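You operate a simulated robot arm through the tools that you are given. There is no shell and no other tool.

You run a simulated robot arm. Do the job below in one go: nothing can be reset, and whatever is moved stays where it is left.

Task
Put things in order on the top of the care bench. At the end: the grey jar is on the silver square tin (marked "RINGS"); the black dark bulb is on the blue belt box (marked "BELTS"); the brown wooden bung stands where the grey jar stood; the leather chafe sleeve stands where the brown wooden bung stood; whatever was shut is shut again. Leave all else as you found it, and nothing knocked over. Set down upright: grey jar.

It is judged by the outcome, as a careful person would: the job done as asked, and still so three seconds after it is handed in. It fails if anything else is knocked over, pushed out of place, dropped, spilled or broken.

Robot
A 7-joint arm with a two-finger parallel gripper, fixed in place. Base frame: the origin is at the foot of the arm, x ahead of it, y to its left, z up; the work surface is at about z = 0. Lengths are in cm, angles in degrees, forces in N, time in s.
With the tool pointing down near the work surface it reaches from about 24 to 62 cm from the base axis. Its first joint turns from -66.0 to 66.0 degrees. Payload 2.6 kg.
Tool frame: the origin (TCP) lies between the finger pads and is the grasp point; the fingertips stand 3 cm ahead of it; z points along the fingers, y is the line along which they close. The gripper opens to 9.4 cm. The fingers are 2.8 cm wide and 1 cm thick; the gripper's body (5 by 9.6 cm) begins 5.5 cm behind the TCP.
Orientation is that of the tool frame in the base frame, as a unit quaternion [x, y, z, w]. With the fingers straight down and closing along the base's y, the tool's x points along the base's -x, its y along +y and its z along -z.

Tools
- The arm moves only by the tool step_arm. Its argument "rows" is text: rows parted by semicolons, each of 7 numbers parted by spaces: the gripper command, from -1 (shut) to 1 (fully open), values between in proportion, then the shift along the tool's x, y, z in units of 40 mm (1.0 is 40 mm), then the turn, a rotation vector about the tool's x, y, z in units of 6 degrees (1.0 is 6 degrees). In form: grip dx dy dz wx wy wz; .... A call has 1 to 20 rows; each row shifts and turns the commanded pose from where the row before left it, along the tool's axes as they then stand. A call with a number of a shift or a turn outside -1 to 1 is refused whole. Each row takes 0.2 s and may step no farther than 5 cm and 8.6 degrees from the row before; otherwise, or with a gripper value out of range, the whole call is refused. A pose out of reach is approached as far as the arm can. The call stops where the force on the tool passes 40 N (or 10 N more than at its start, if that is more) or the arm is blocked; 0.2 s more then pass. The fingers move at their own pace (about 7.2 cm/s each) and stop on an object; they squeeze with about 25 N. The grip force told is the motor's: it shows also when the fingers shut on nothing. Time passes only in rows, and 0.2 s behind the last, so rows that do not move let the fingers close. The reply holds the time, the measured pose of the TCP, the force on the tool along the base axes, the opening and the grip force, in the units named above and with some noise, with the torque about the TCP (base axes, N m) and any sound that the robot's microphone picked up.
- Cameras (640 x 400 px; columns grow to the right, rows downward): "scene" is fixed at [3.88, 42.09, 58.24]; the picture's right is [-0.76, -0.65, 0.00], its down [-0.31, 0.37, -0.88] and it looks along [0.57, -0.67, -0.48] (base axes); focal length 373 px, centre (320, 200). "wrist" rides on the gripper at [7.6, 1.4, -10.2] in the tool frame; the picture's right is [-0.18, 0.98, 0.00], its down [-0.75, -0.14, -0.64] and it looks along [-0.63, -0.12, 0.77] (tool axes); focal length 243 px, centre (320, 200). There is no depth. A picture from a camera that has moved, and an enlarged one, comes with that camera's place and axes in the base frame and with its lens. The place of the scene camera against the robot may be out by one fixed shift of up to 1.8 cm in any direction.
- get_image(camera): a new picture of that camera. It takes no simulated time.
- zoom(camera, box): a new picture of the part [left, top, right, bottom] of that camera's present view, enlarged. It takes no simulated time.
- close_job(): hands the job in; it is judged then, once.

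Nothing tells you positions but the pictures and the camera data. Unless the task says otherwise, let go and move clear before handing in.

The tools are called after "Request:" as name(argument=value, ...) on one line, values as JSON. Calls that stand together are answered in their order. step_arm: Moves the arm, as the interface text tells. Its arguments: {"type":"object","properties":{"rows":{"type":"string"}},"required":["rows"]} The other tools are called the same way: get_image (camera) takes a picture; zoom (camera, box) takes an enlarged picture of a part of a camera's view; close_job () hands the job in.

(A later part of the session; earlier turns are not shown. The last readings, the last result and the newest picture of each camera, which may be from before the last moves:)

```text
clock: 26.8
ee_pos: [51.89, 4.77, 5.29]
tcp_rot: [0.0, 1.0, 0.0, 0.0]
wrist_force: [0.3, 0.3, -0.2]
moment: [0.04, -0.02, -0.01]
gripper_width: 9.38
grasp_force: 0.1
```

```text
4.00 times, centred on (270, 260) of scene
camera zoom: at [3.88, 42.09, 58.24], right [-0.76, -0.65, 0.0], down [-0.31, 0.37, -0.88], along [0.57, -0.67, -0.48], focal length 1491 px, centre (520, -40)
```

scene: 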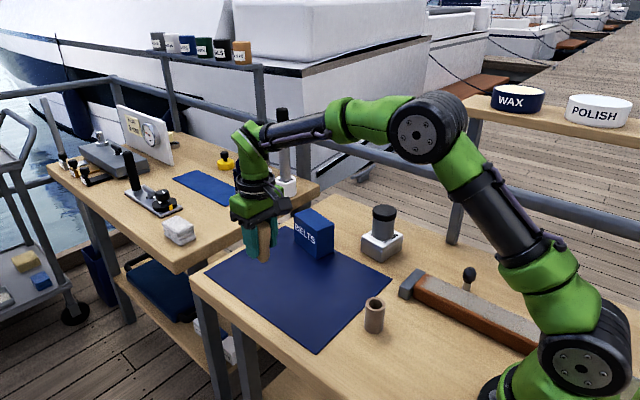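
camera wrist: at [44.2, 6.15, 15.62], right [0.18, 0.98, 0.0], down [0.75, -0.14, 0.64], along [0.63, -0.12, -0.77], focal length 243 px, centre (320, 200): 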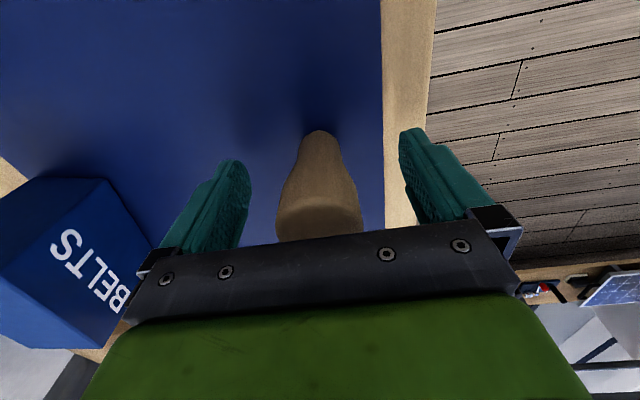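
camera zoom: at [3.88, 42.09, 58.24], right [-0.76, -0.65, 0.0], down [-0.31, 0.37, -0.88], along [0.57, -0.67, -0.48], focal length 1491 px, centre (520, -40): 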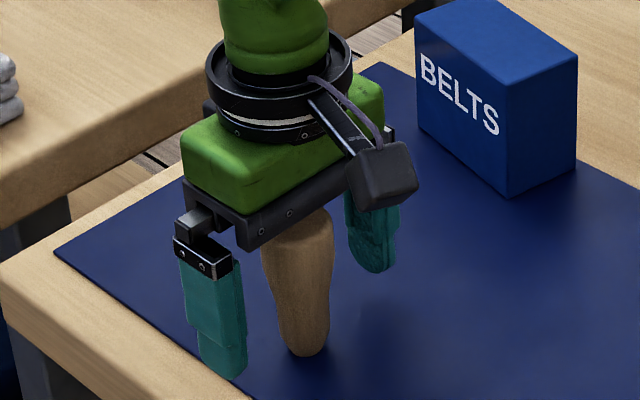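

The bung stands on the jar's old spot. I'll rise and go over the leather sleeve near (29.6, -3.4).

Request:
step_arm(rows="1 0 0 -0.4 0 0 0;1 0 0 -0.8 0 0 0;1 0 0 -0.8 0 0 0;1 0 0 -0.9 0 0 0;1 0.7946 -0.2864 0 0 0 0;1 0.7946 -0.2864 0 0 0 0;1 0.7946 -0.2864 0 0 0 0;1 0.7946 -0.2864 0 0 0 0;1 0.7946 -0.2864 0 0 0 0;1 0.7946 -0.2864 0 0 0 0;1 0.7946 -0.2864 0 0 0 0;1 0 0 0 0 0 0")

Request:
get_image(camera="wrist")

Request:
zoom(camera="wrist", box=[240, 40, 400, 140])

Request:
get_image(camera="scene")

```text
clock: 29.4
ee_pos: [29.66, -3.58, 16.98]
tcp_rot: [0.0, 1.0, 0.0, 0.0]
wrist_force: [0.6, -0.6, -0.1]
moment: [0.0, 0.02, -0.02]
gripper_width: 9.42
grasp_force: 0.0
```

```text
taken
camera wrist: at [21.93, -1.98, 27.31], right [0.18, 0.98, 0.0], down [0.75, -0.14, 0.64], along [0.63, -0.12, -0.77], focal length 243 px, centre (320, 200)
```

wrist: 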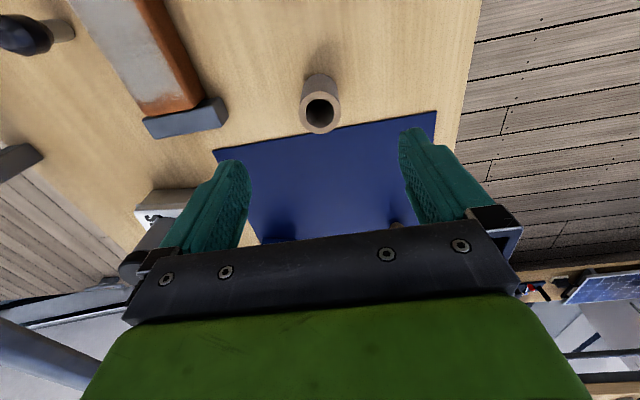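

```text
4.00 times, centred on (320, 90) of wrist
camera zoom: at [21.93, -1.98, 27.31], right [0.18, 0.98, 0.0], down [0.75, -0.14, 0.64], along [0.63, -0.12, -0.77], focal length 970 px, centre (320, 640)
```

zoom: 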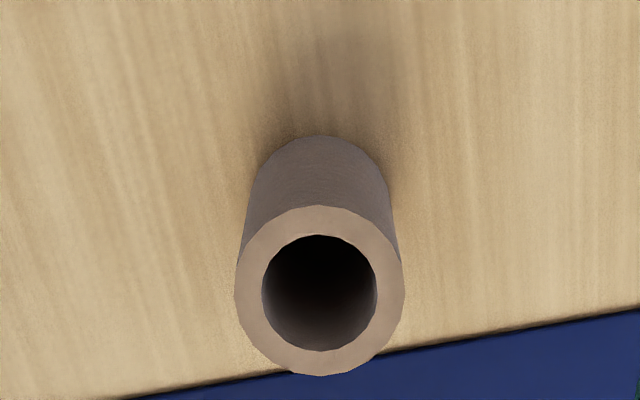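

```text
taken
```

scene: 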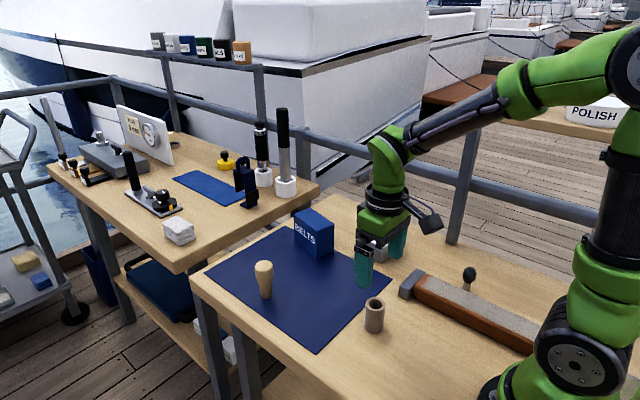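

The sleeve is at (29.7, -3.4), 5.6 cm tall and 3.8 cm wide. I'll go down and grip it at mid-height.

Request:
step_arm(rows="1 -0.025 0 0.6 0 0 0;1 0 0 0.8 0 0 0;1 0 0 0.8 0 0 0;1 0 0 0.8 0 0 0;1 0 0 0.35 0 0 0;1 0 0 0 0 0 0")

Request:
get_image(camera="wrist")

```text
clock: 30.8
ee_pos: [29.85, -3.34, 3.71]
tcp_rot: [0.0, 1.0, 0.0, 0.0]
wrist_force: [0.2, 0.0, -0.3]
moment: [0.01, 0.0, 0.01]
gripper_width: 9.41
grasp_force: 0.1
```

```text
taken
camera wrist: at [22.2, -1.88, 13.84], right [0.18, 0.98, 0.0], down [0.75, -0.14, 0.64], along [0.63, -0.12, -0.77], focal length 243 px, centre (320, 200)
```

wrist: 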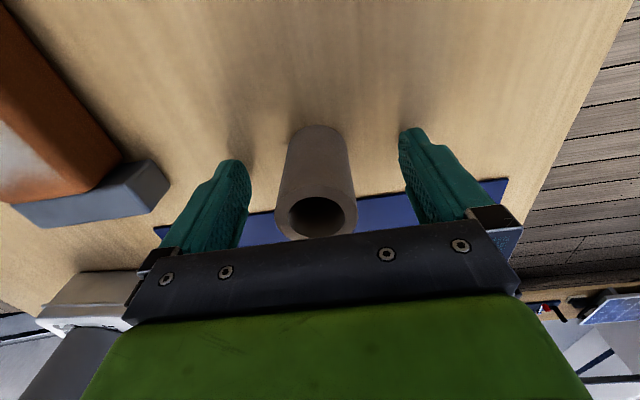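

Request:
step_arm(rows="-1 0 0 0 0 0 0;-1 0 0 0 0 0 0;-1 0 0 0 0 0 0;-1 0 0 0 0 0 0;-1 0 0 0 0 0 0")

Request:
get_image(camera="wrist")

Request:
zoom(camera="scene", box=[320, 260, 420, 350])

```text
clock: 32.0
ee_pos: [29.94, -3.42, 3.64]
tcp_rot: [0.0, 1.0, 0.0, 0.0]
wrist_force: [0.5, -0.9, 3.1]
moment: [-0.03, -0.05, 0.0]
gripper_width: 4.38
grasp_force: 24.1
```

```text
taken
camera wrist: at [22.22, -1.88, 13.87], right [0.18, 0.98, 0.0], down [0.75, -0.14, 0.64], along [0.63, -0.12, -0.77], focal length 243 px, centre (320, 200)
```

wrist: 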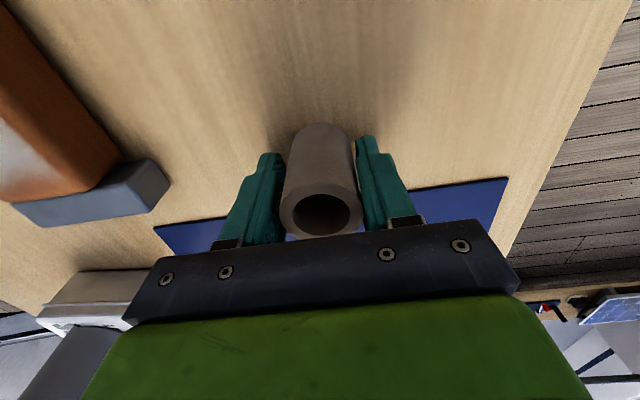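

```text
4.44 times, centred on (370, 305) of scene
camera zoom: at [3.88, 42.09, 58.24], right [-0.76, -0.65, 0.0], down [-0.31, 0.37, -0.88], along [0.57, -0.67, -0.48], focal length 1656 px, centre (98, -267)
```

zoom: 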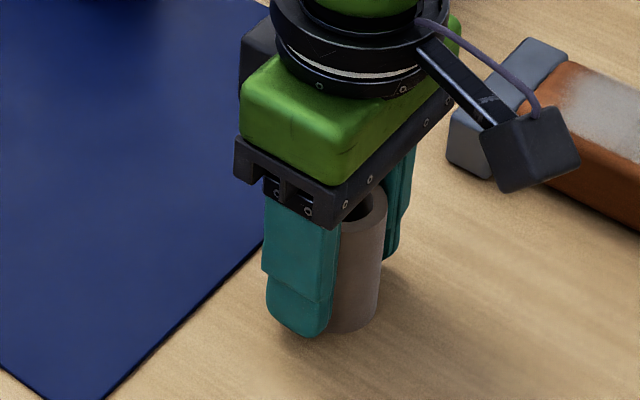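

The opening reads 4.4 cm, wider than I estimated for the sleeve. I'll wait a moment and look closer before lifting.

Request:
step_arm(rows="-1 0 0 0 0 0 0;-1 0 0 0 0 0 0;-1 0 0 0 0 0 0")

Request:
zoom(camera="wrist", box=[240, 100, 400, 250])

Request:
zoom(camera="scene", box=[360, 290, 420, 340])

```text
clock: 32.8
ee_pos: [29.9, -3.34, 3.72]
tcp_rot: [0.0, 1.0, 0.0, 0.0]
wrist_force: [1.5, -1.6, 2.5]
moment: [-0.02, 0.0, -0.02]
gripper_width: 4.35
grasp_force: 25.2
```

```text
2.67 times, centred on (320, 175) of wrist
camera zoom: at [22.22, -1.88, 13.87], right [0.18, 0.98, 0.0], down [0.75, -0.14, 0.64], along [0.63, -0.12, -0.77], focal length 647 px, centre (320, 267)
```

zoom: 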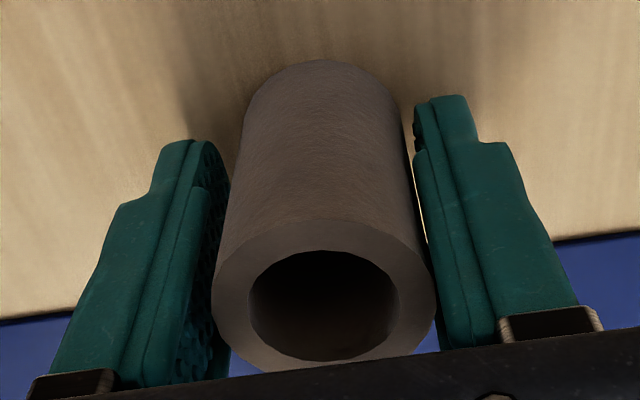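

```text
8.00 times, centred on (390, 315) of scene
camera zoom: at [3.88, 42.09, 58.24], right [-0.76, -0.65, 0.0], down [-0.31, 0.37, -0.88], along [0.57, -0.67, -0.48], focal length 2981 px, centre (-240, -720)
```

zoom: 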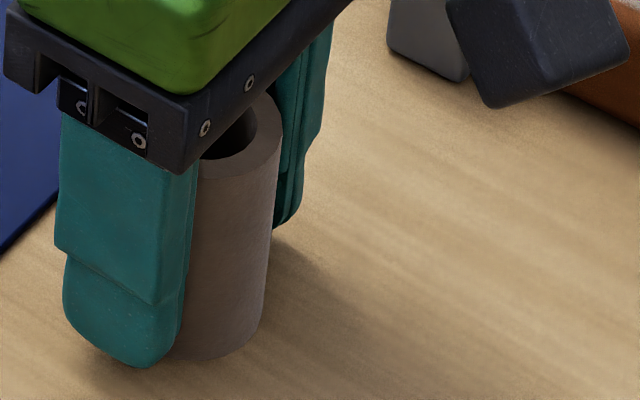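

The sleeve looks vertical and snug between the pads, so the outer contact shape may just be wider than it looks. I'll lift a little and check the hold.

Request:
step_arm(rows="-1 0 0 -0.1 0 0 0;-1 0 0 -0.2 0 0 0;-1 0 0 0 0 0 0")

Request:
zoom(camera="wrist", box=[240, 100, 400, 250])

Request:
zoom(camera="scene", box=[340, 270, 420, 340])

```text
clock: 33.6
ee_pos: [29.81, -3.4, 4.87]
tcp_rot: [0.0, 1.0, 0.0, 0.0]
wrist_force: [0.0, 0.0, -0.3]
moment: [0.03, 0.03, 0.02]
gripper_width: 4.35
grasp_force: 25.3
```

```text
2.67 times, centred on (320, 175) of wrist
camera zoom: at [22.09, -1.95, 15.11], right [0.18, 0.98, 0.0], down [0.75, -0.14, 0.64], along [0.63, -0.12, -0.77], focal length 647 px, centre (320, 267)
```

zoom: 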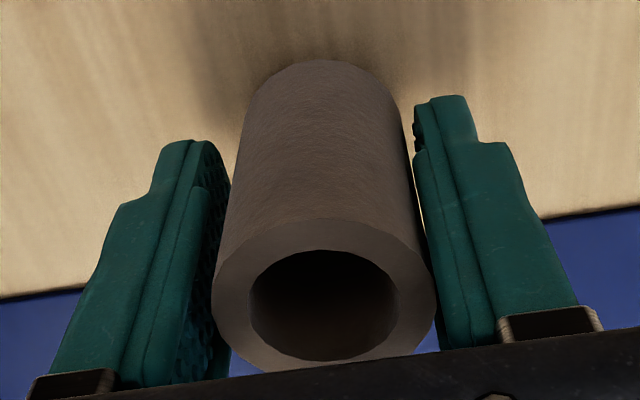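

```text
5.71 times, centred on (380, 305) of scene
camera zoom: at [3.88, 42.09, 58.24], right [-0.76, -0.65, 0.0], down [-0.31, 0.37, -0.88], along [0.57, -0.67, -0.48], focal length 2130 px, centre (-23, -400)
```

zoom: 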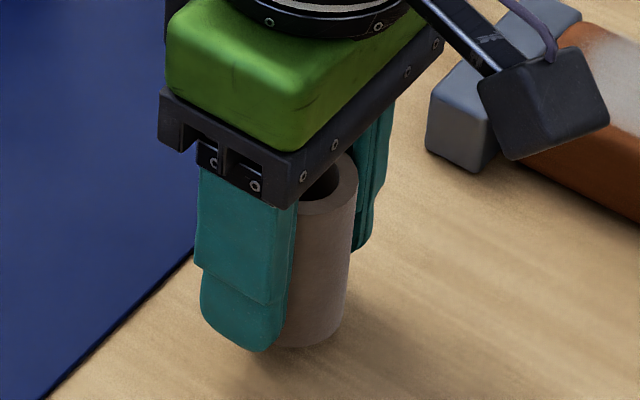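

The sleeve came up cleanly, sitting slightly off the tool centre by about (-0.2, +0.15) cm, which I'll allow for. I'll carry it to the bung's old spot.

Request:
step_arm(rows="-1 0 0 -0.8 0 0 0;-1 0 0 -0.9 0 0 0;-1 0 0 -0.85 0 0 0;-1 -0.7325 -0.3075 0 0 0 0;-1 -0.7325 -0.3075 0 0 0 0;-1 -0.7325 -0.3075 0 0 0 0;-1 -0.7325 -0.3075 0 0 0 0;-1 -0.7325 -0.3075 0 0 0 0;-1 0 0 0.8 0 0 0;-1 0 0 0.8 0 0 0;-1 0 0 0.7 0 0 0;-1 0 0 0 0 0 0")

Request:
get_image(camera="wrist")

Request:
get_image(camera="scene")

```text
clock: 36.2
ee_pos: [44.29, -9.68, 5.6]
tcp_rot: [0.002, 1.0, 0.0, 0.0]
wrist_force: [-0.6, 0.0, -1.1]
moment: [-0.02, 0.0, 0.02]
gripper_width: 4.33
grasp_force: 24.6
```

```text
taken
camera wrist: at [36.56, -8.18, 15.94], right [0.18, 0.98, 0.0], down [0.75, -0.14, 0.64], along [0.63, -0.12, -0.77], focal length 243 px, centre (320, 200)
```

wrist: 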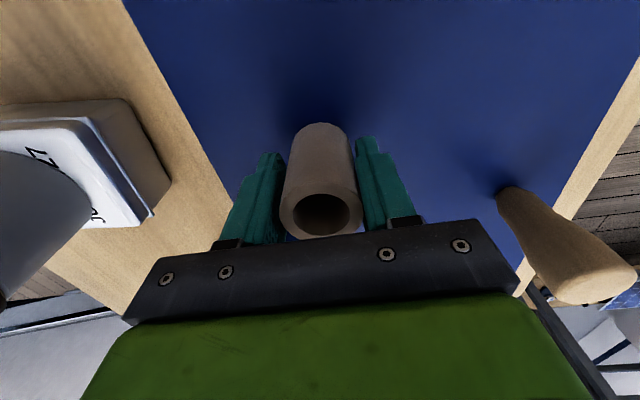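

```text
taken
```

scene: 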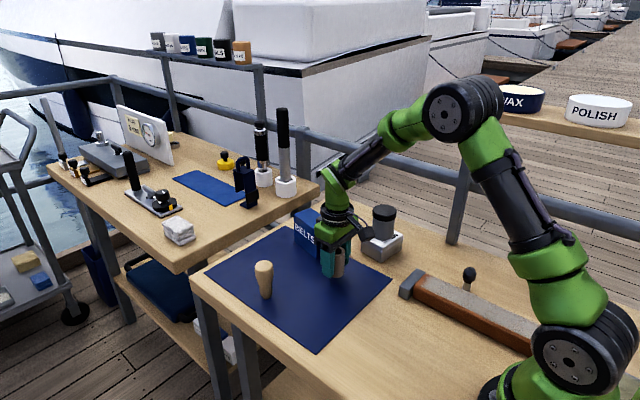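

Request:
step_arm(rows="-1 0 0 0.3 0 0 0;-1 0 0 0.1 0 0 0;-1 0 0 0 0 0 0")

Request:
step_arm(rows="-1 0 0 0.05 0 0 0;-1 0 0 0 0 0 0")

```text
clock: 37.0
ee_pos: [44.42, -9.64, 4.11]
tcp_rot: [0.0, 1.0, -0.001, 0.0]
wrist_force: [-0.1, 0.2, -1.1]
moment: [-0.05, 0.02, -0.01]
gripper_width: 4.35
grasp_force: 24.9
```

```text
clock: 37.6
ee_pos: [44.38, -9.45, 3.94]
tcp_rot: [0.0, 1.0, -0.001, 0.0]
wrist_force: [0.1, -0.1, 0.0]
moment: [0.01, -0.01, 0.04]
gripper_width: 4.32
grasp_force: 24.9
```

Request:
step_arm(rows="-1 0 0 0.03 0 0 0;-1 0 0 0 0 0 0")

Request:
step_arm(rows="-1 0 0 0.02 0 0 0;-1 0 0 0 0 0 0")

Request:
zoom(camera="scene", box=[295, 220, 375, 290])

```text
clock: 38.2
ee_pos: [44.47, -9.71, 3.87]
tcp_rot: [0.0, 1.0, 0.0, 0.001]
wrist_force: [-4.9, -0.5, 13.7]
moment: [0.06, 0.42, 0.01]
gripper_width: 4.36
grasp_force: 24.7
```

```text
clock: 38.8
ee_pos: [44.46, -9.52, 3.88]
tcp_rot: [0.0, 1.0, 0.0, 0.002]
wrist_force: [-6.8, 1.9, 25.4]
moment: [0.05, 0.16, -0.07]
gripper_width: 4.33
grasp_force: 25.0
```

```text
5.71 times, centred on (335, 255) of scene
camera zoom: at [3.86, 42.09, 58.24], right [-0.76, -0.65, 0.0], down [-0.31, 0.37, -0.88], along [0.57, -0.67, -0.48], focal length 2130 px, centre (234, -114)
```

zoom: 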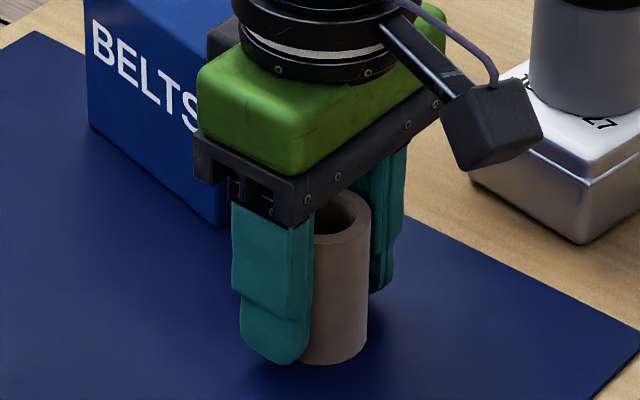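

The sleeve rests on the mat. I'll relieve the pressure and let go.

Request:
step_arm(rows="-1 0 0 -0.035 0 0 0;-1 0 0 0 0 0 0")

Request:
step_arm(rows="0 0 0 0 0 0 0;0.5 0 0 0 0 0 0;1 0 0 0 0 0 0;1 0 0 0 0 0 0")

Request:
get_image(camera="wrist")

Request:
zoom(camera="scene", box=[295, 220, 375, 290])

```text
clock: 39.4
ee_pos: [44.34, -9.44, 3.82]
tcp_rot: [0.0, 1.0, 0.0, 0.0]
wrist_force: [3.0, -0.5, 6.5]
moment: [0.04, -0.19, -0.01]
gripper_width: 4.34
grasp_force: 25.1
```

```text
clock: 40.4
ee_pos: [44.32, -9.56, 3.92]
tcp_rot: [0.001, 1.0, 0.001, -0.001]
wrist_force: [-0.3, -0.1, -0.6]
moment: [-0.02, -0.02, -0.02]
gripper_width: 9.39
grasp_force: 0.0
```

```text
taken
camera wrist: at [36.7, -8.09, 14.2], right [0.18, 0.98, 0.0], down [0.75, -0.14, 0.64], along [0.63, -0.12, -0.77], focal length 243 px, centre (320, 200)
```

wrist: 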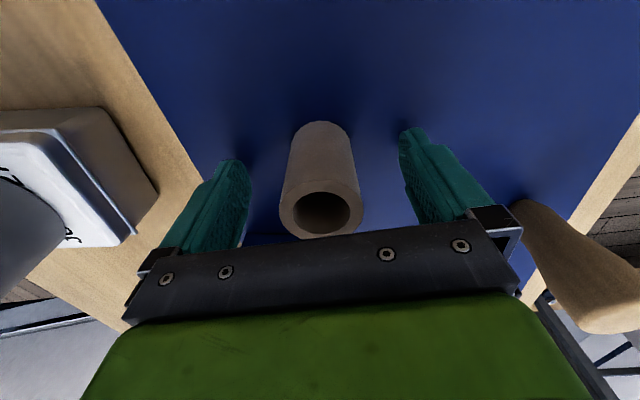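

```text
5.71 times, centred on (335, 255) of scene
camera zoom: at [3.88, 42.09, 58.24], right [-0.76, -0.65, 0.0], down [-0.31, 0.37, -0.88], along [0.57, -0.67, -0.48], focal length 2130 px, centre (234, -114)
```

zoom: 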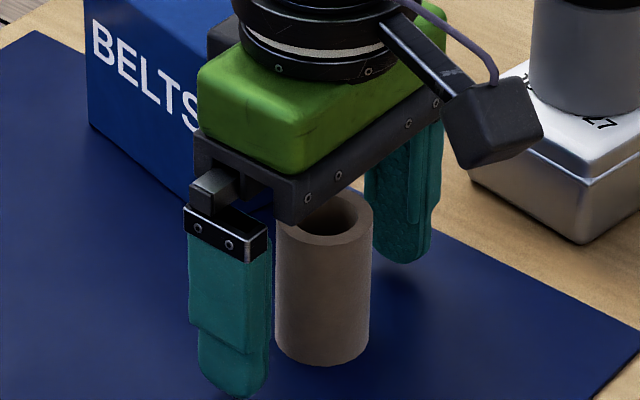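

The sleeve stands where the bung was. I'll rise and go over to the bulb near (20.2, -25.3), then check its gap to the long strop before coming down.

Request:
step_arm(rows="1 0 0 -0.5 0 0 0;1 0 0 -0.9 0 0 0;1 0 0 -0.9 0 0 0;1 0 0 -0.95 0 0 0;1 0.7547 -0.4922 0 0 0 0;1 0.7547 -0.4922 0 0 0 0;1 0.7547 -0.4922 0 0 0 0;1 0.7547 -0.4922 0 0 0 0;1 0.7547 -0.4922 0 0 0 0;1 0.7547 -0.4922 0 0 0 0;1 0.7547 -0.4922 0 0 0 0;1 0.7547 -0.4922 0 0 0 0;1 0 0 0 0 0 0")

Request:
get_image(camera="wrist")

Request:
get_image(camera="scene")

```text
clock: 43.2
ee_pos: [20.36, -25.44, 16.77]
tcp_rot: [-0.001, 1.0, -0.001, 0.0]
wrist_force: [0.1, 0.1, -0.5]
moment: [0.0, 0.03, 0.02]
gripper_width: 9.4
grasp_force: 0.1
```

```text
taken
camera wrist: at [12.6, -23.96, 27.03], right [0.18, 0.98, 0.0], down [0.75, -0.14, 0.64], along [0.63, -0.12, -0.77], focal length 243 px, centre (320, 200)
```

wrist: 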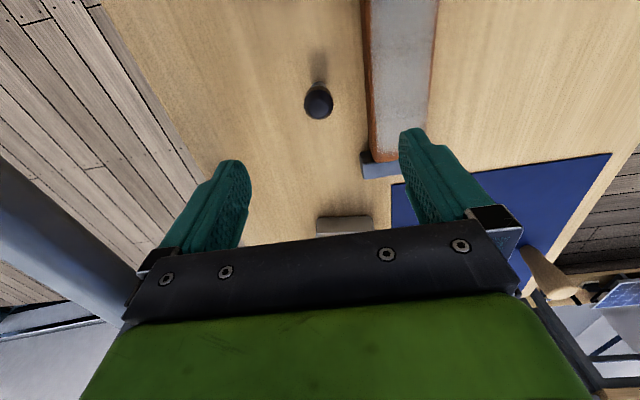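

```text
taken
```

scene: 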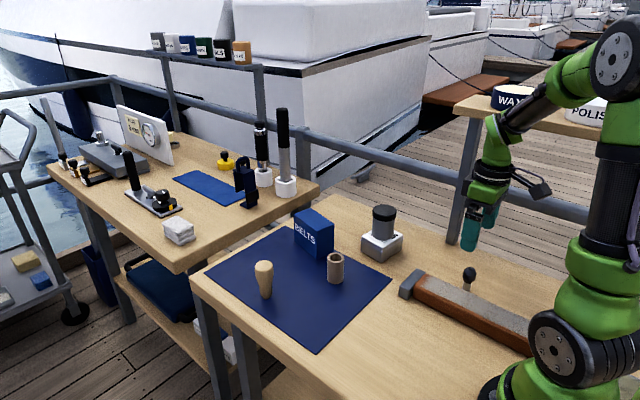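

Request:
zoom(camera="wrist", box=[260, 40, 420, 140])

Request:
zoom(camera="scene", box=[440, 255, 500, 293])

Request:
zoom(camera="scene", box=[350, 190, 450, 270])

```text
4.00 times, centred on (340, 90) of wrist
camera zoom: at [12.6, -23.96, 27.03], right [0.18, 0.98, 0.0], down [0.75, -0.14, 0.64], along [0.63, -0.12, -0.77], focal length 970 px, centre (240, 640)
```

zoom: 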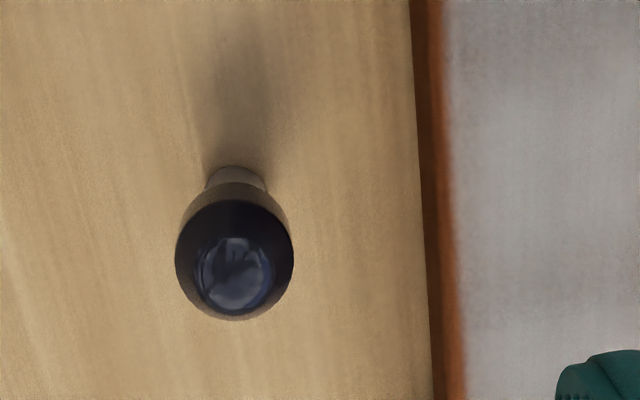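

```text
10.53 times, centred on (470, 274) of scene
camera zoom: at [3.88, 42.09, 58.24], right [-0.76, -0.65, 0.0], down [-0.31, 0.37, -0.88], along [0.57, -0.67, -0.48], focal length 3923 px, centre (-1259, -579)
```

zoom: 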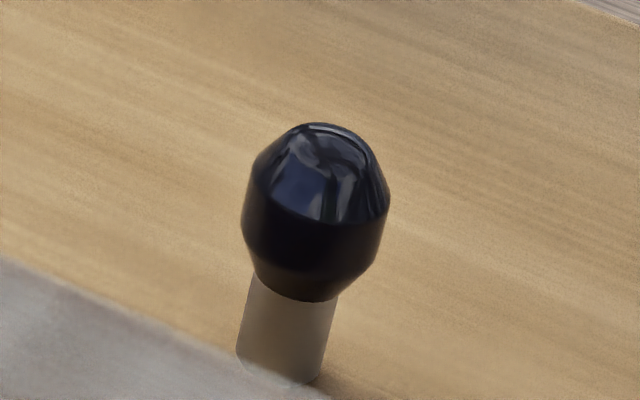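

```text
5.00 times, centred on (400, 230) of scene
camera zoom: at [3.88, 42.09, 58.24], right [-0.76, -0.65, 0.0], down [-0.31, 0.37, -0.88], along [0.57, -0.67, -0.48], focal length 1863 px, centre (-80, 50)
```

zoom: 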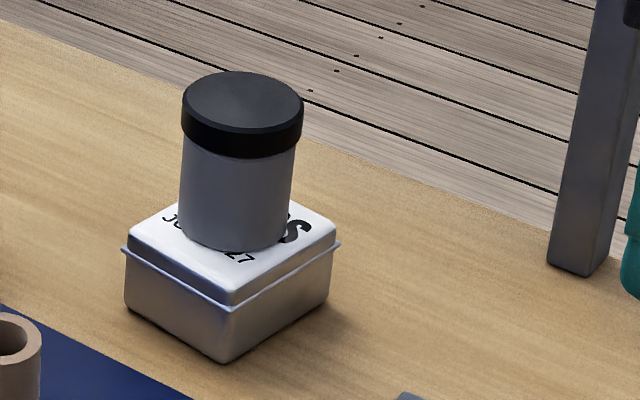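

The jar sits well centred on the tin. The bulb is at (20.0, -25.45), about 2.7 cm wide and 5.5 cm tall, with the strop's edge near y = -20.6, so I'll open only to about 5 cm and come down part way to check.

Request:
step_arm(rows="0.08 0.05 -0.0375 0 0 0 0;0.08 0 0 0 0 0 0;0.08 0 0 0.6 0 0 0;0.08 0 0 0.7 0 0 0;0.08 0 0 0.6 0 0 0;0.08 0 0 0 0 0 0")

Request:
get_image(camera="wrist")

Request:
zoom(camera="scene", box=[420, 220, 520, 310])

```text
clock: 44.6
ee_pos: [19.98, -25.57, 9.31]
tcp_rot: [0.0, 1.0, 0.0, 0.0]
wrist_force: [0.5, -0.4, -0.4]
moment: [-0.01, 0.0, -0.03]
gripper_width: 5.08
grasp_force: 0.0
```

```text
taken
camera wrist: at [12.36, -24.05, 19.54], right [0.18, 0.98, 0.0], down [0.75, -0.14, 0.64], along [0.63, -0.12, -0.77], focal length 243 px, centre (320, 200)
```

wrist: 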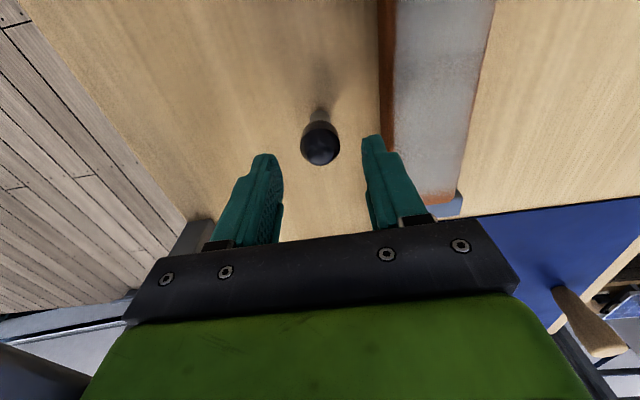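

```text
4.44 times, centred on (470, 265) of scene
camera zoom: at [3.88, 42.09, 58.24], right [-0.76, -0.65, 0.0], down [-0.31, 0.37, -0.88], along [0.57, -0.67, -0.48], focal length 1656 px, centre (-347, -89)
```

zoom: 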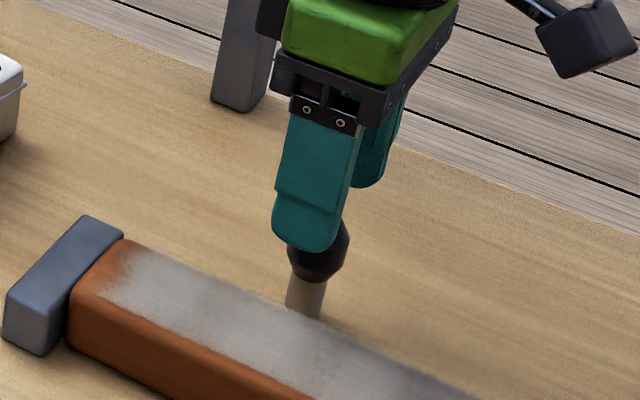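

Request:
step_arm(rows="0.08 0 0 0.5 0 0 0;0.08 0 0 0.5 0 0 0;0.08 0 0 0.45 0 0 0;0.08 0 0 0 0 0 0")

Request:
get_image(camera="wrist")

Request:
zoom(camera="scene", box=[420, 220, 520, 310])

```text
clock: 45.6
ee_pos: [19.96, -25.57, 3.58]
tcp_rot: [0.0, 1.0, 0.0, 0.0]
wrist_force: [-0.6, 0.4, -0.4]
moment: [0.01, 0.01, 0.02]
gripper_width: 5.09
grasp_force: 0.1
```

```text
taken
camera wrist: at [12.33, -24.07, 13.85], right [0.18, 0.98, 0.0], down [0.75, -0.14, 0.64], along [0.63, -0.12, -0.77], focal length 243 px, centre (320, 200)
```

wrist: 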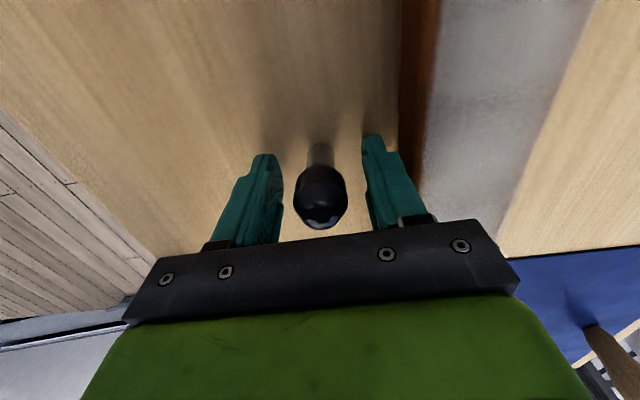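

```text
4.44 times, centred on (470, 265) of scene
camera zoom: at [3.88, 42.09, 58.24], right [-0.76, -0.65, 0.0], down [-0.31, 0.37, -0.88], along [0.57, -0.67, -0.48], focal length 1656 px, centre (-347, -89)
```

zoom: 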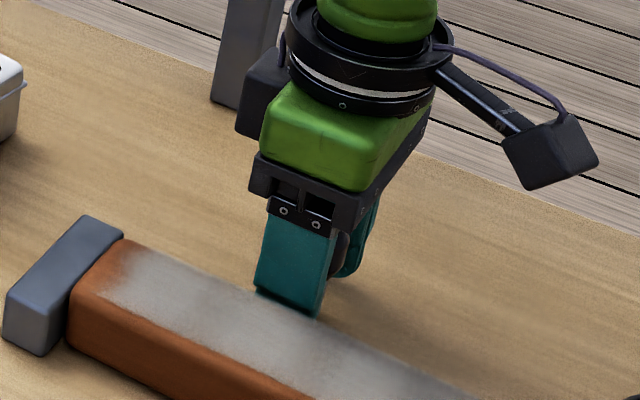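

The bulb is between the fingers and the strop is clear. I'll close on it.

Request:
step_arm(rows="-1 0 0 0 0 0 0;-1 0 0 0 0 0 0;-1 0 0 0 0 0 0;-1 0 0 0 0 0 0")

Request:
zoom(camera="wrist", box=[240, 100, 400, 250])

Request:
zoom(camera="scene", box=[420, 220, 520, 310])

```text
clock: 46.6
ee_pos: [20.11, -25.46, 3.58]
tcp_rot: [0.0, 1.0, 0.0, 0.0]
wrist_force: [0.8, 0.7, -0.2]
moment: [0.02, 0.0, 0.01]
gripper_width: 2.57
grasp_force: 25.3
```

```text
2.67 times, centred on (320, 175) of wrist
camera zoom: at [12.35, -24.07, 13.88], right [0.18, 0.98, 0.0], down [0.75, -0.14, 0.64], along [0.63, -0.12, -0.77], focal length 647 px, centre (320, 267)
```

zoom: 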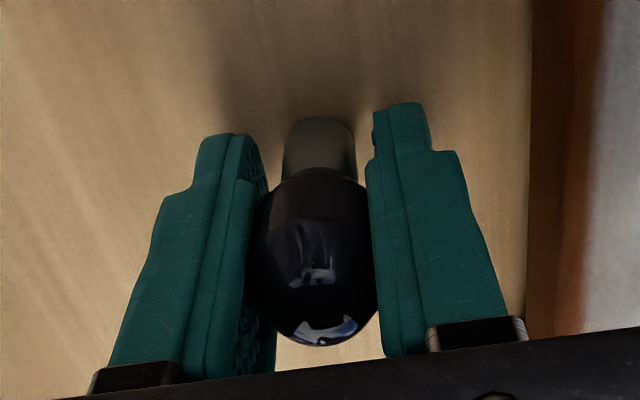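

```text
4.44 times, centred on (470, 265) of scene
camera zoom: at [3.88, 42.09, 58.24], right [-0.76, -0.65, 0.0], down [-0.31, 0.37, -0.88], along [0.57, -0.67, -0.48], focal length 1656 px, centre (-347, -89)
```

zoom: 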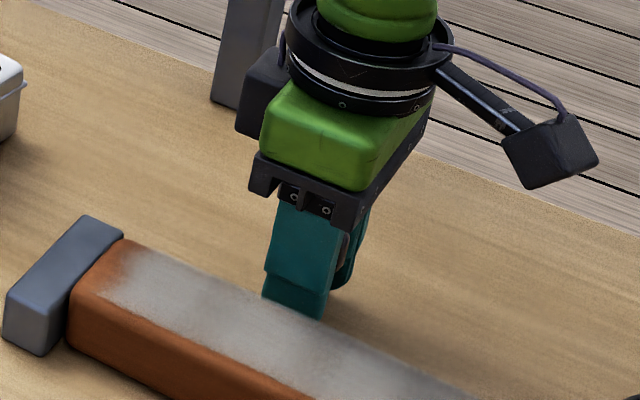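

Request:
step_arm(rows="-1 0 0 -0.1 0 0 0;-1 0 0 -0.2 0 0 0;-1 0 0 0 0 0 0")

Request:
zoom(camera="wrist", box=[240, 100, 400, 250])

```text
clock: 47.4
ee_pos: [20.11, -25.43, 4.74]
tcp_rot: [0.0, 1.0, 0.001, 0.001]
wrist_force: [0.4, 0.2, -1.0]
moment: [0.02, -0.02, 0.0]
gripper_width: 2.58
grasp_force: 25.2
```

```text
2.67 times, centred on (320, 175) of wrist
camera zoom: at [12.37, -24.0, 15.03], right [0.18, 0.98, 0.0], down [0.75, -0.14, 0.64], along [0.63, -0.12, -0.77], focal length 647 px, centre (320, 267)
```

zoom: 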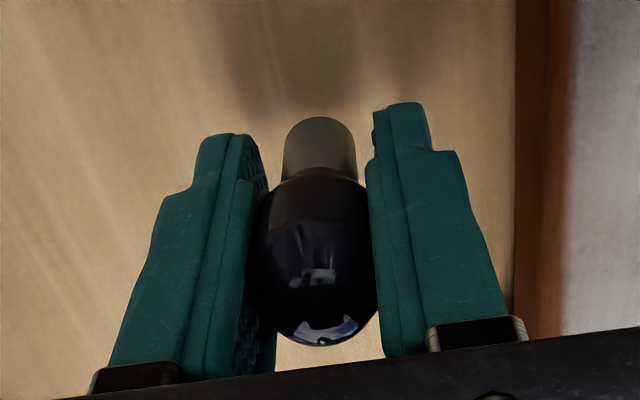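

The bulb is held securely. I'll raise it high and carry it over to the BELTS box.

Request:
step_arm(rows="-1 0 0 -0.6 0 0 0;-1 0 0 -0.8 0 0 0;-1 0 0 -0.8 0 0 0;-1 0 0 -0.8 0 0 0;-1 0 0 -0.8 0 0 0;-1 0 0 -0.5 0 0 0;-1 -0.8136 0.2307 0 0 0 0;-1 -0.8136 0.2307 0 0 0 0;-1 -0.8136 0.2307 0 0 0 0;-1 -0.8136 0.2307 0 0 0 0;-1 -0.8136 0.2307 0 0 0 0;-1 -0.8136 0.2307 0 0 0 0;-1 -0.8136 0.2307 0 0 0 0;-1 -0.8136 0.2307 0 0 0 0;-1 -0.8136 0.2307 0 0 0 0;-1 0 0 0 0 0 0")

Request:
get_image(camera="wrist")

Request:
get_image(camera="scene")

```text
clock: 50.8
ee_pos: [49.26, -17.31, 22.02]
tcp_rot: [0.0, 1.0, 0.001, 0.0]
wrist_force: [-0.3, -0.1, -0.3]
moment: [0.02, -0.03, 0.04]
gripper_width: 2.57
grasp_force: 25.4
```

```text
taken
camera wrist: at [41.51, -15.8, 32.21], right [0.18, 0.98, 0.0], down [0.75, -0.14, 0.64], along [0.63, -0.12, -0.77], focal length 243 px, centre (320, 200)
```

wrist: 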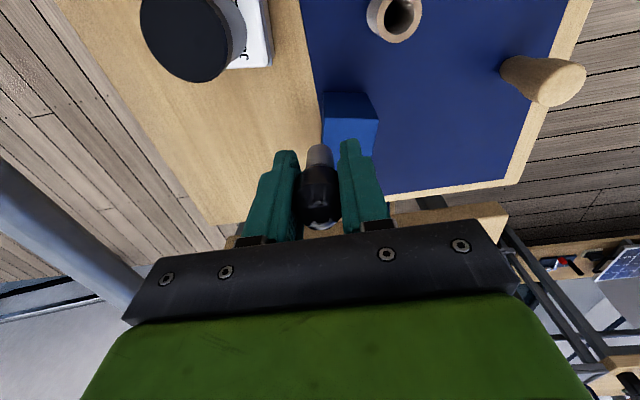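

```text
taken
```

scene: 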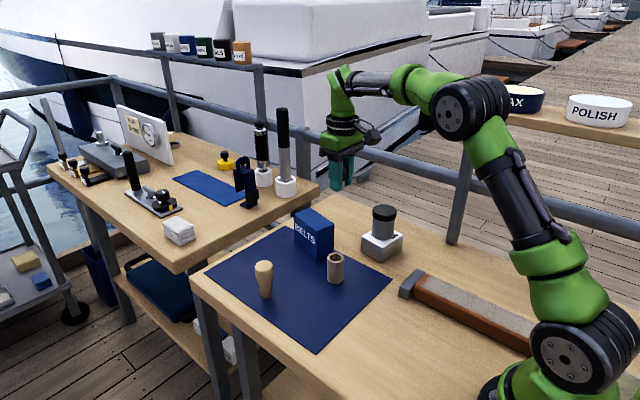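

Request:
step_arm(rows="-1 -0.8136 0.2307 0 0 0 0;-1 -0.8136 0.2307 0 0 0 0;-1 0 0 0 0 0 0")

Request:
get_image(camera="wrist")

Request:
zoom(camera="wrist", box=[240, 70, 400, 170])

```text
clock: 51.6
ee_pos: [55.64, -15.38, 22.08]
tcp_rot: [0.0, 1.0, 0.0, -0.001]
wrist_force: [-0.3, -0.3, -0.3]
moment: [0.0, 0.01, -0.01]
gripper_width: 2.54
grasp_force: 24.8
```

```text
taken
camera wrist: at [48.02, -13.87, 32.3], right [0.18, 0.98, 0.0], down [0.75, -0.14, 0.64], along [0.63, -0.12, -0.77], focal length 243 px, centre (320, 200)
```

wrist: 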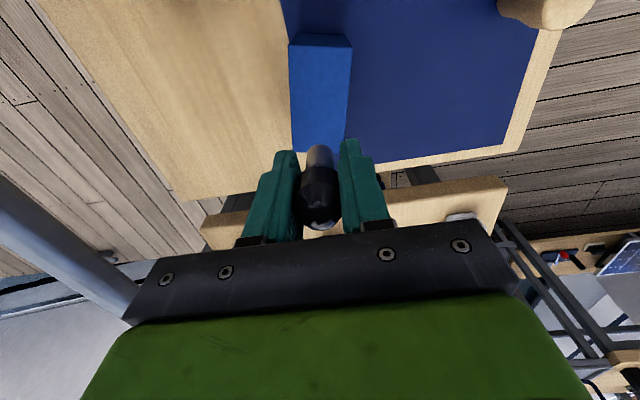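

```text
4.00 times, centred on (320, 120) of wrist
camera zoom: at [48.02, -13.87, 32.3], right [0.18, 0.98, 0.0], down [0.75, -0.14, 0.64], along [0.63, -0.12, -0.77], focal length 970 px, centre (320, 520)
```

zoom: 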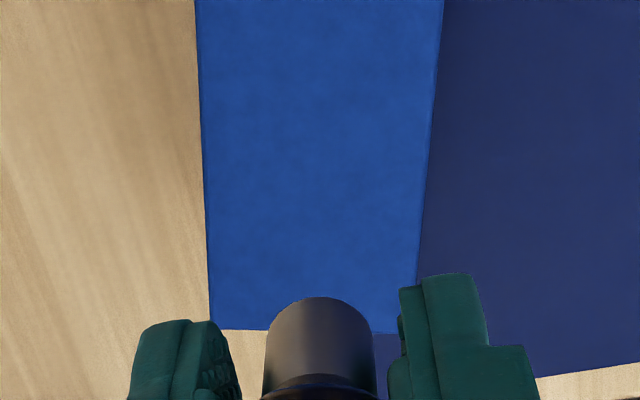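

The box top is confirmed centred at (56.1, -15.4), with the bulb right over it. I'll lower to just above the top.

Request:
step_arm(rows="-1 -0.025 -0.025 0.5 0 0 0;-1 0 0 0.7 0 0 0;-1 0 0 0.6 0 0 0;-1 0 0 0.35 0 0 0;-1 0 0 0.1 0 0 0;-1 0 0 0 0 0 0")

Request:
get_image(camera="wrist")

Request:
zoom(camera="scene", box=[270, 150, 370, 250])

```text
clock: 53.0
ee_pos: [55.91, -15.45, 12.88]
tcp_rot: [0.0, 1.0, 0.0, 0.001]
wrist_force: [0.1, 0.0, -0.8]
moment: [0.05, -0.01, 0.03]
gripper_width: 2.56
grasp_force: 24.9
```

```text
taken
camera wrist: at [48.17, -14.02, 23.12], right [0.18, 0.98, 0.0], down [0.75, -0.14, 0.64], along [0.63, -0.12, -0.77], focal length 243 px, centre (320, 200)
```

wrist: 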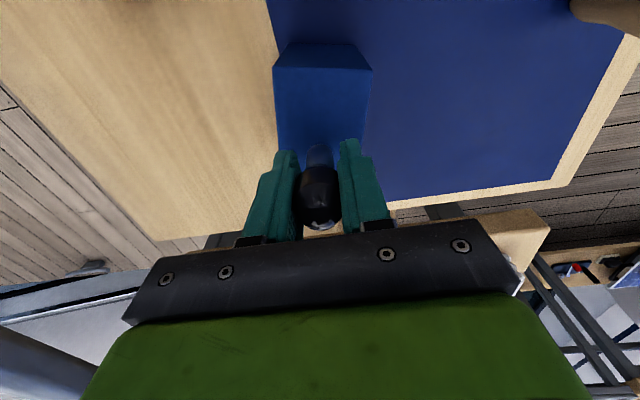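

```text
4.00 times, centred on (320, 200) of scene
camera zoom: at [3.88, 42.09, 58.24], right [-0.76, -0.65, 0.0], down [-0.31, 0.37, -0.88], along [0.57, -0.67, -0.48], focal length 1491 px, centre (320, 200)
```

zoom: 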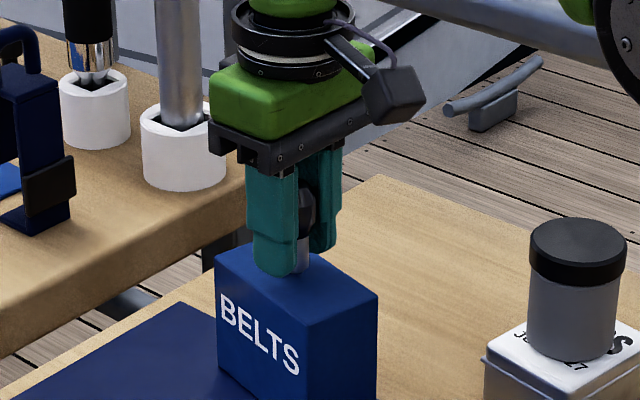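

Request:
step_arm(rows="-1 0 0 0.08 0 0 0;-1 0 0 0.08 0 0 0;-1 0 0 0 0 0 0")

Request:
step_arm(rows="-1 0 0 0.05 0 0 0;-1 0 0 0 0 0 0")

Request:
zoom(camera="scene", box=[290, 180, 350, 240])

```text
clock: 53.8
ee_pos: [55.87, -15.5, 12.44]
tcp_rot: [-0.001, 1.0, 0.0, 0.001]
wrist_force: [-1.1, -0.3, 7.0]
moment: [-0.01, 0.0, 0.0]
gripper_width: 2.55
grasp_force: 25.0
```

```text
clock: 54.4
ee_pos: [56.07, -15.56, 12.28]
tcp_rot: [0.0, 1.0, 0.0, 0.002]
wrist_force: [-3.5, 2.1, 22.4]
moment: [0.05, 0.12, 0.02]
gripper_width: 2.56
grasp_force: 24.8
```

```text
6.67 times, centred on (320, 210) of scene
camera zoom: at [3.86, 42.09, 58.24], right [-0.76, -0.65, 0.0], down [-0.31, 0.37, -0.88], along [0.57, -0.67, -0.48], focal length 2484 px, centre (320, 133)
```

zoom: 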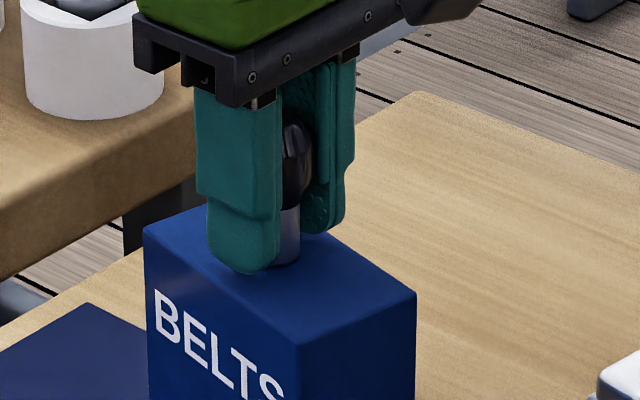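

The bulb rests on the box (about 22 N). I'll relieve the pressure, then release.

Request:
step_arm(rows="-1 0 0 -0.04 0 0 0;-1 0 0 0 0 0 0")

```text
clock: 55.0
ee_pos: [56.02, -15.54, 12.35]
tcp_rot: [0.0, 1.0, -0.001, 0.002]
wrist_force: [4.4, -0.1, 18.9]
moment: [0.0, -0.15, 0.0]
gripper_width: 2.56
grasp_force: 25.1
```

Request:
step_arm(rows="-1 0 0 -0.025 0 0 0;-1 0 0 0 0 0 0")

```text
clock: 55.6
ee_pos: [55.86, -15.43, 12.13]
tcp_rot: [0.0, 1.0, 0.001, 0.0]
wrist_force: [5.4, -1.1, 13.7]
moment: [-0.03, -0.18, 0.02]
gripper_width: 2.56
grasp_force: 25.0
```

Request:
step_arm(rows="-1 0 0 -0.025 0 0 0;-1 0 0 0 0 0 0")

Request:
zoom(camera="wrist", box=[240, 100, 400, 250])

```text
clock: 56.2
ee_pos: [55.87, -15.45, 12.29]
tcp_rot: [0.001, 1.0, 0.0, -0.002]
wrist_force: [-0.4, -1.1, 4.5]
moment: [-0.09, -0.04, -0.03]
gripper_width: 2.57
grasp_force: 24.6
```

```text
2.67 times, centred on (320, 175) of wrist
camera zoom: at [48.17, -14.0, 22.62], right [0.19, 0.98, 0.0], down [0.76, -0.14, 0.64], along [0.63, -0.12, -0.77], focal length 647 px, centre (320, 267)
```

zoom: 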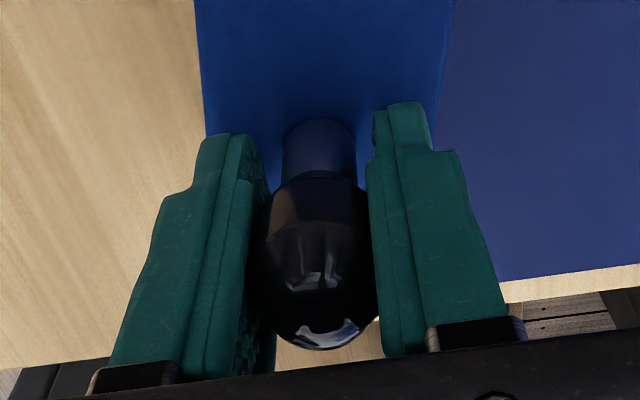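

The load is now slight and the bulb is upright. I'll open gently.

Request:
step_arm(rows="-0.35 0 0 0 0 0 0;-0.2 0 0 0 0 0 0;0.1 0 0 0 0 0 0;0.3 0 0 0 0 0 0;0.3 0 0 0 0 0 0")

Request:
zoom(camera="wrist", box=[240, 100, 400, 250])

Request:
zoom(camera="scene", box=[290, 180, 350, 240])

```text
clock: 57.4
ee_pos: [55.91, -15.44, 12.44]
tcp_rot: [0.0, 1.0, 0.001, 0.0]
wrist_force: [0.6, -0.2, 0.5]
moment: [-0.02, -0.01, 0.03]
gripper_width: 6.09
grasp_force: 0.1
```

```text
2.67 times, centred on (320, 175) of wrist
camera zoom: at [48.2, -13.97, 22.71], right [0.18, 0.98, 0.0], down [0.75, -0.14, 0.64], along [0.63, -0.12, -0.77], focal length 647 px, centre (320, 267)
```

zoom: 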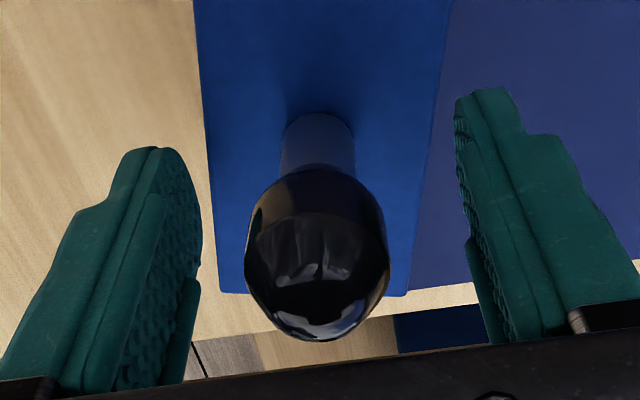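

```text
6.67 times, centred on (320, 210) of scene
camera zoom: at [3.88, 42.09, 58.24], right [-0.76, -0.65, 0.0], down [-0.31, 0.37, -0.88], along [0.57, -0.67, -0.48], focal length 2484 px, centre (320, 133)
```

zoom: 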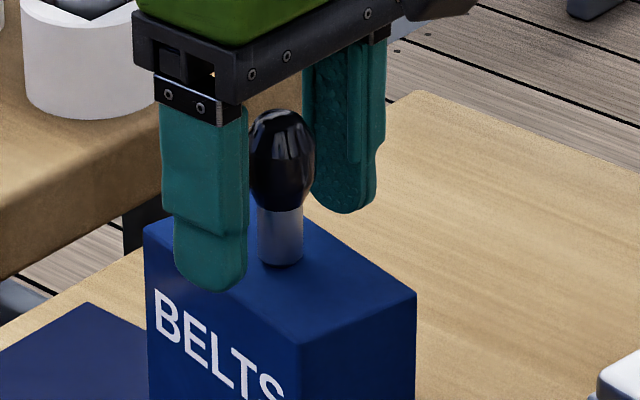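

The bulb stands upright on the BELTS box. I'll rise straight up, pull clear, and inspect the whole bench.

Request:
step_arm(rows="0.3 0 0 -0.3 0 0 0;0.3 0 0 -0.6 0 0 0;0.3 0 0 -0.8 0 0 0;0.3 0 0 -0.8 0 0 0;0.3 0 0 -0.8 0 0 0;1 0.8 0 -0.4 0 0 0;1 0.8 0 -0.3 0 0 0;1 0.8 0 0 0 0 0;1 0.8 0 0 0 0 0;1 0.8 0 0 0 0 0;1 0.8 0 0 0 0 0;1 0.8 0 0 0 0 0;1 0 0 0 0 0 0")

Request:
get_image(camera="scene")

Request:
get_image(camera="wrist")

Request:
zoom(camera="scene", box=[200, 180, 440, 340])

```text
clock: 60.2
ee_pos: [51.16, -18.05, 31.99]
tcp_rot: [0.0, 1.0, 0.0, 0.0]
wrist_force: [0.6, 0.0, 0.4]
moment: [-0.02, 0.05, 0.0]
gripper_width: 9.43
grasp_force: 0.1
out of reach, approached as far as the arm can: row 5, 6, 7, 8, 9, 10, 11, 12
```

```text
taken
```

scene: 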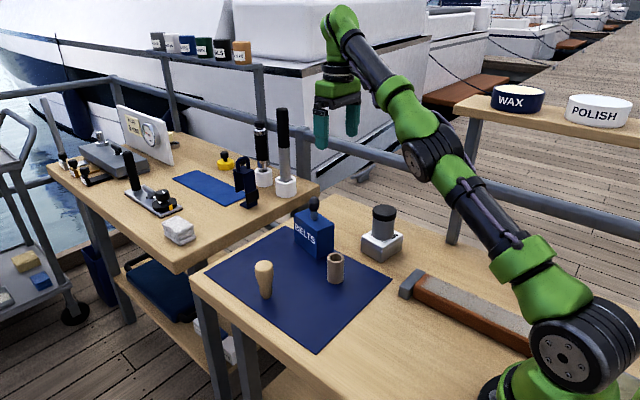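

```text
taken
camera wrist: at [43.39, -16.51, 42.34], right [0.18, 0.98, 0.0], down [0.75, -0.14, 0.64], along [0.63, -0.12, -0.77], focal length 243 px, centre (320, 200)
```

wrist: 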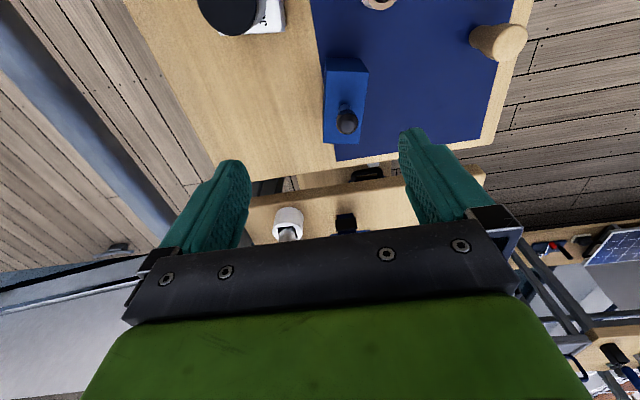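

```text
2.50 times, centred on (320, 260) of scene
camera zoom: at [3.88, 42.09, 58.24], right [-0.76, -0.65, 0.0], down [-0.31, 0.37, -0.88], along [0.57, -0.67, -0.48], focal length 932 px, centre (320, 50)
```

zoom: 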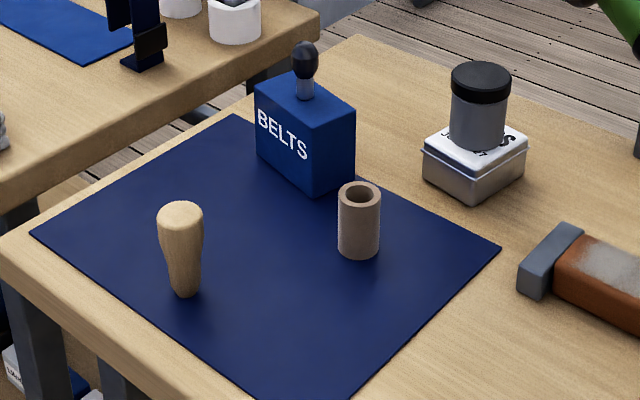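

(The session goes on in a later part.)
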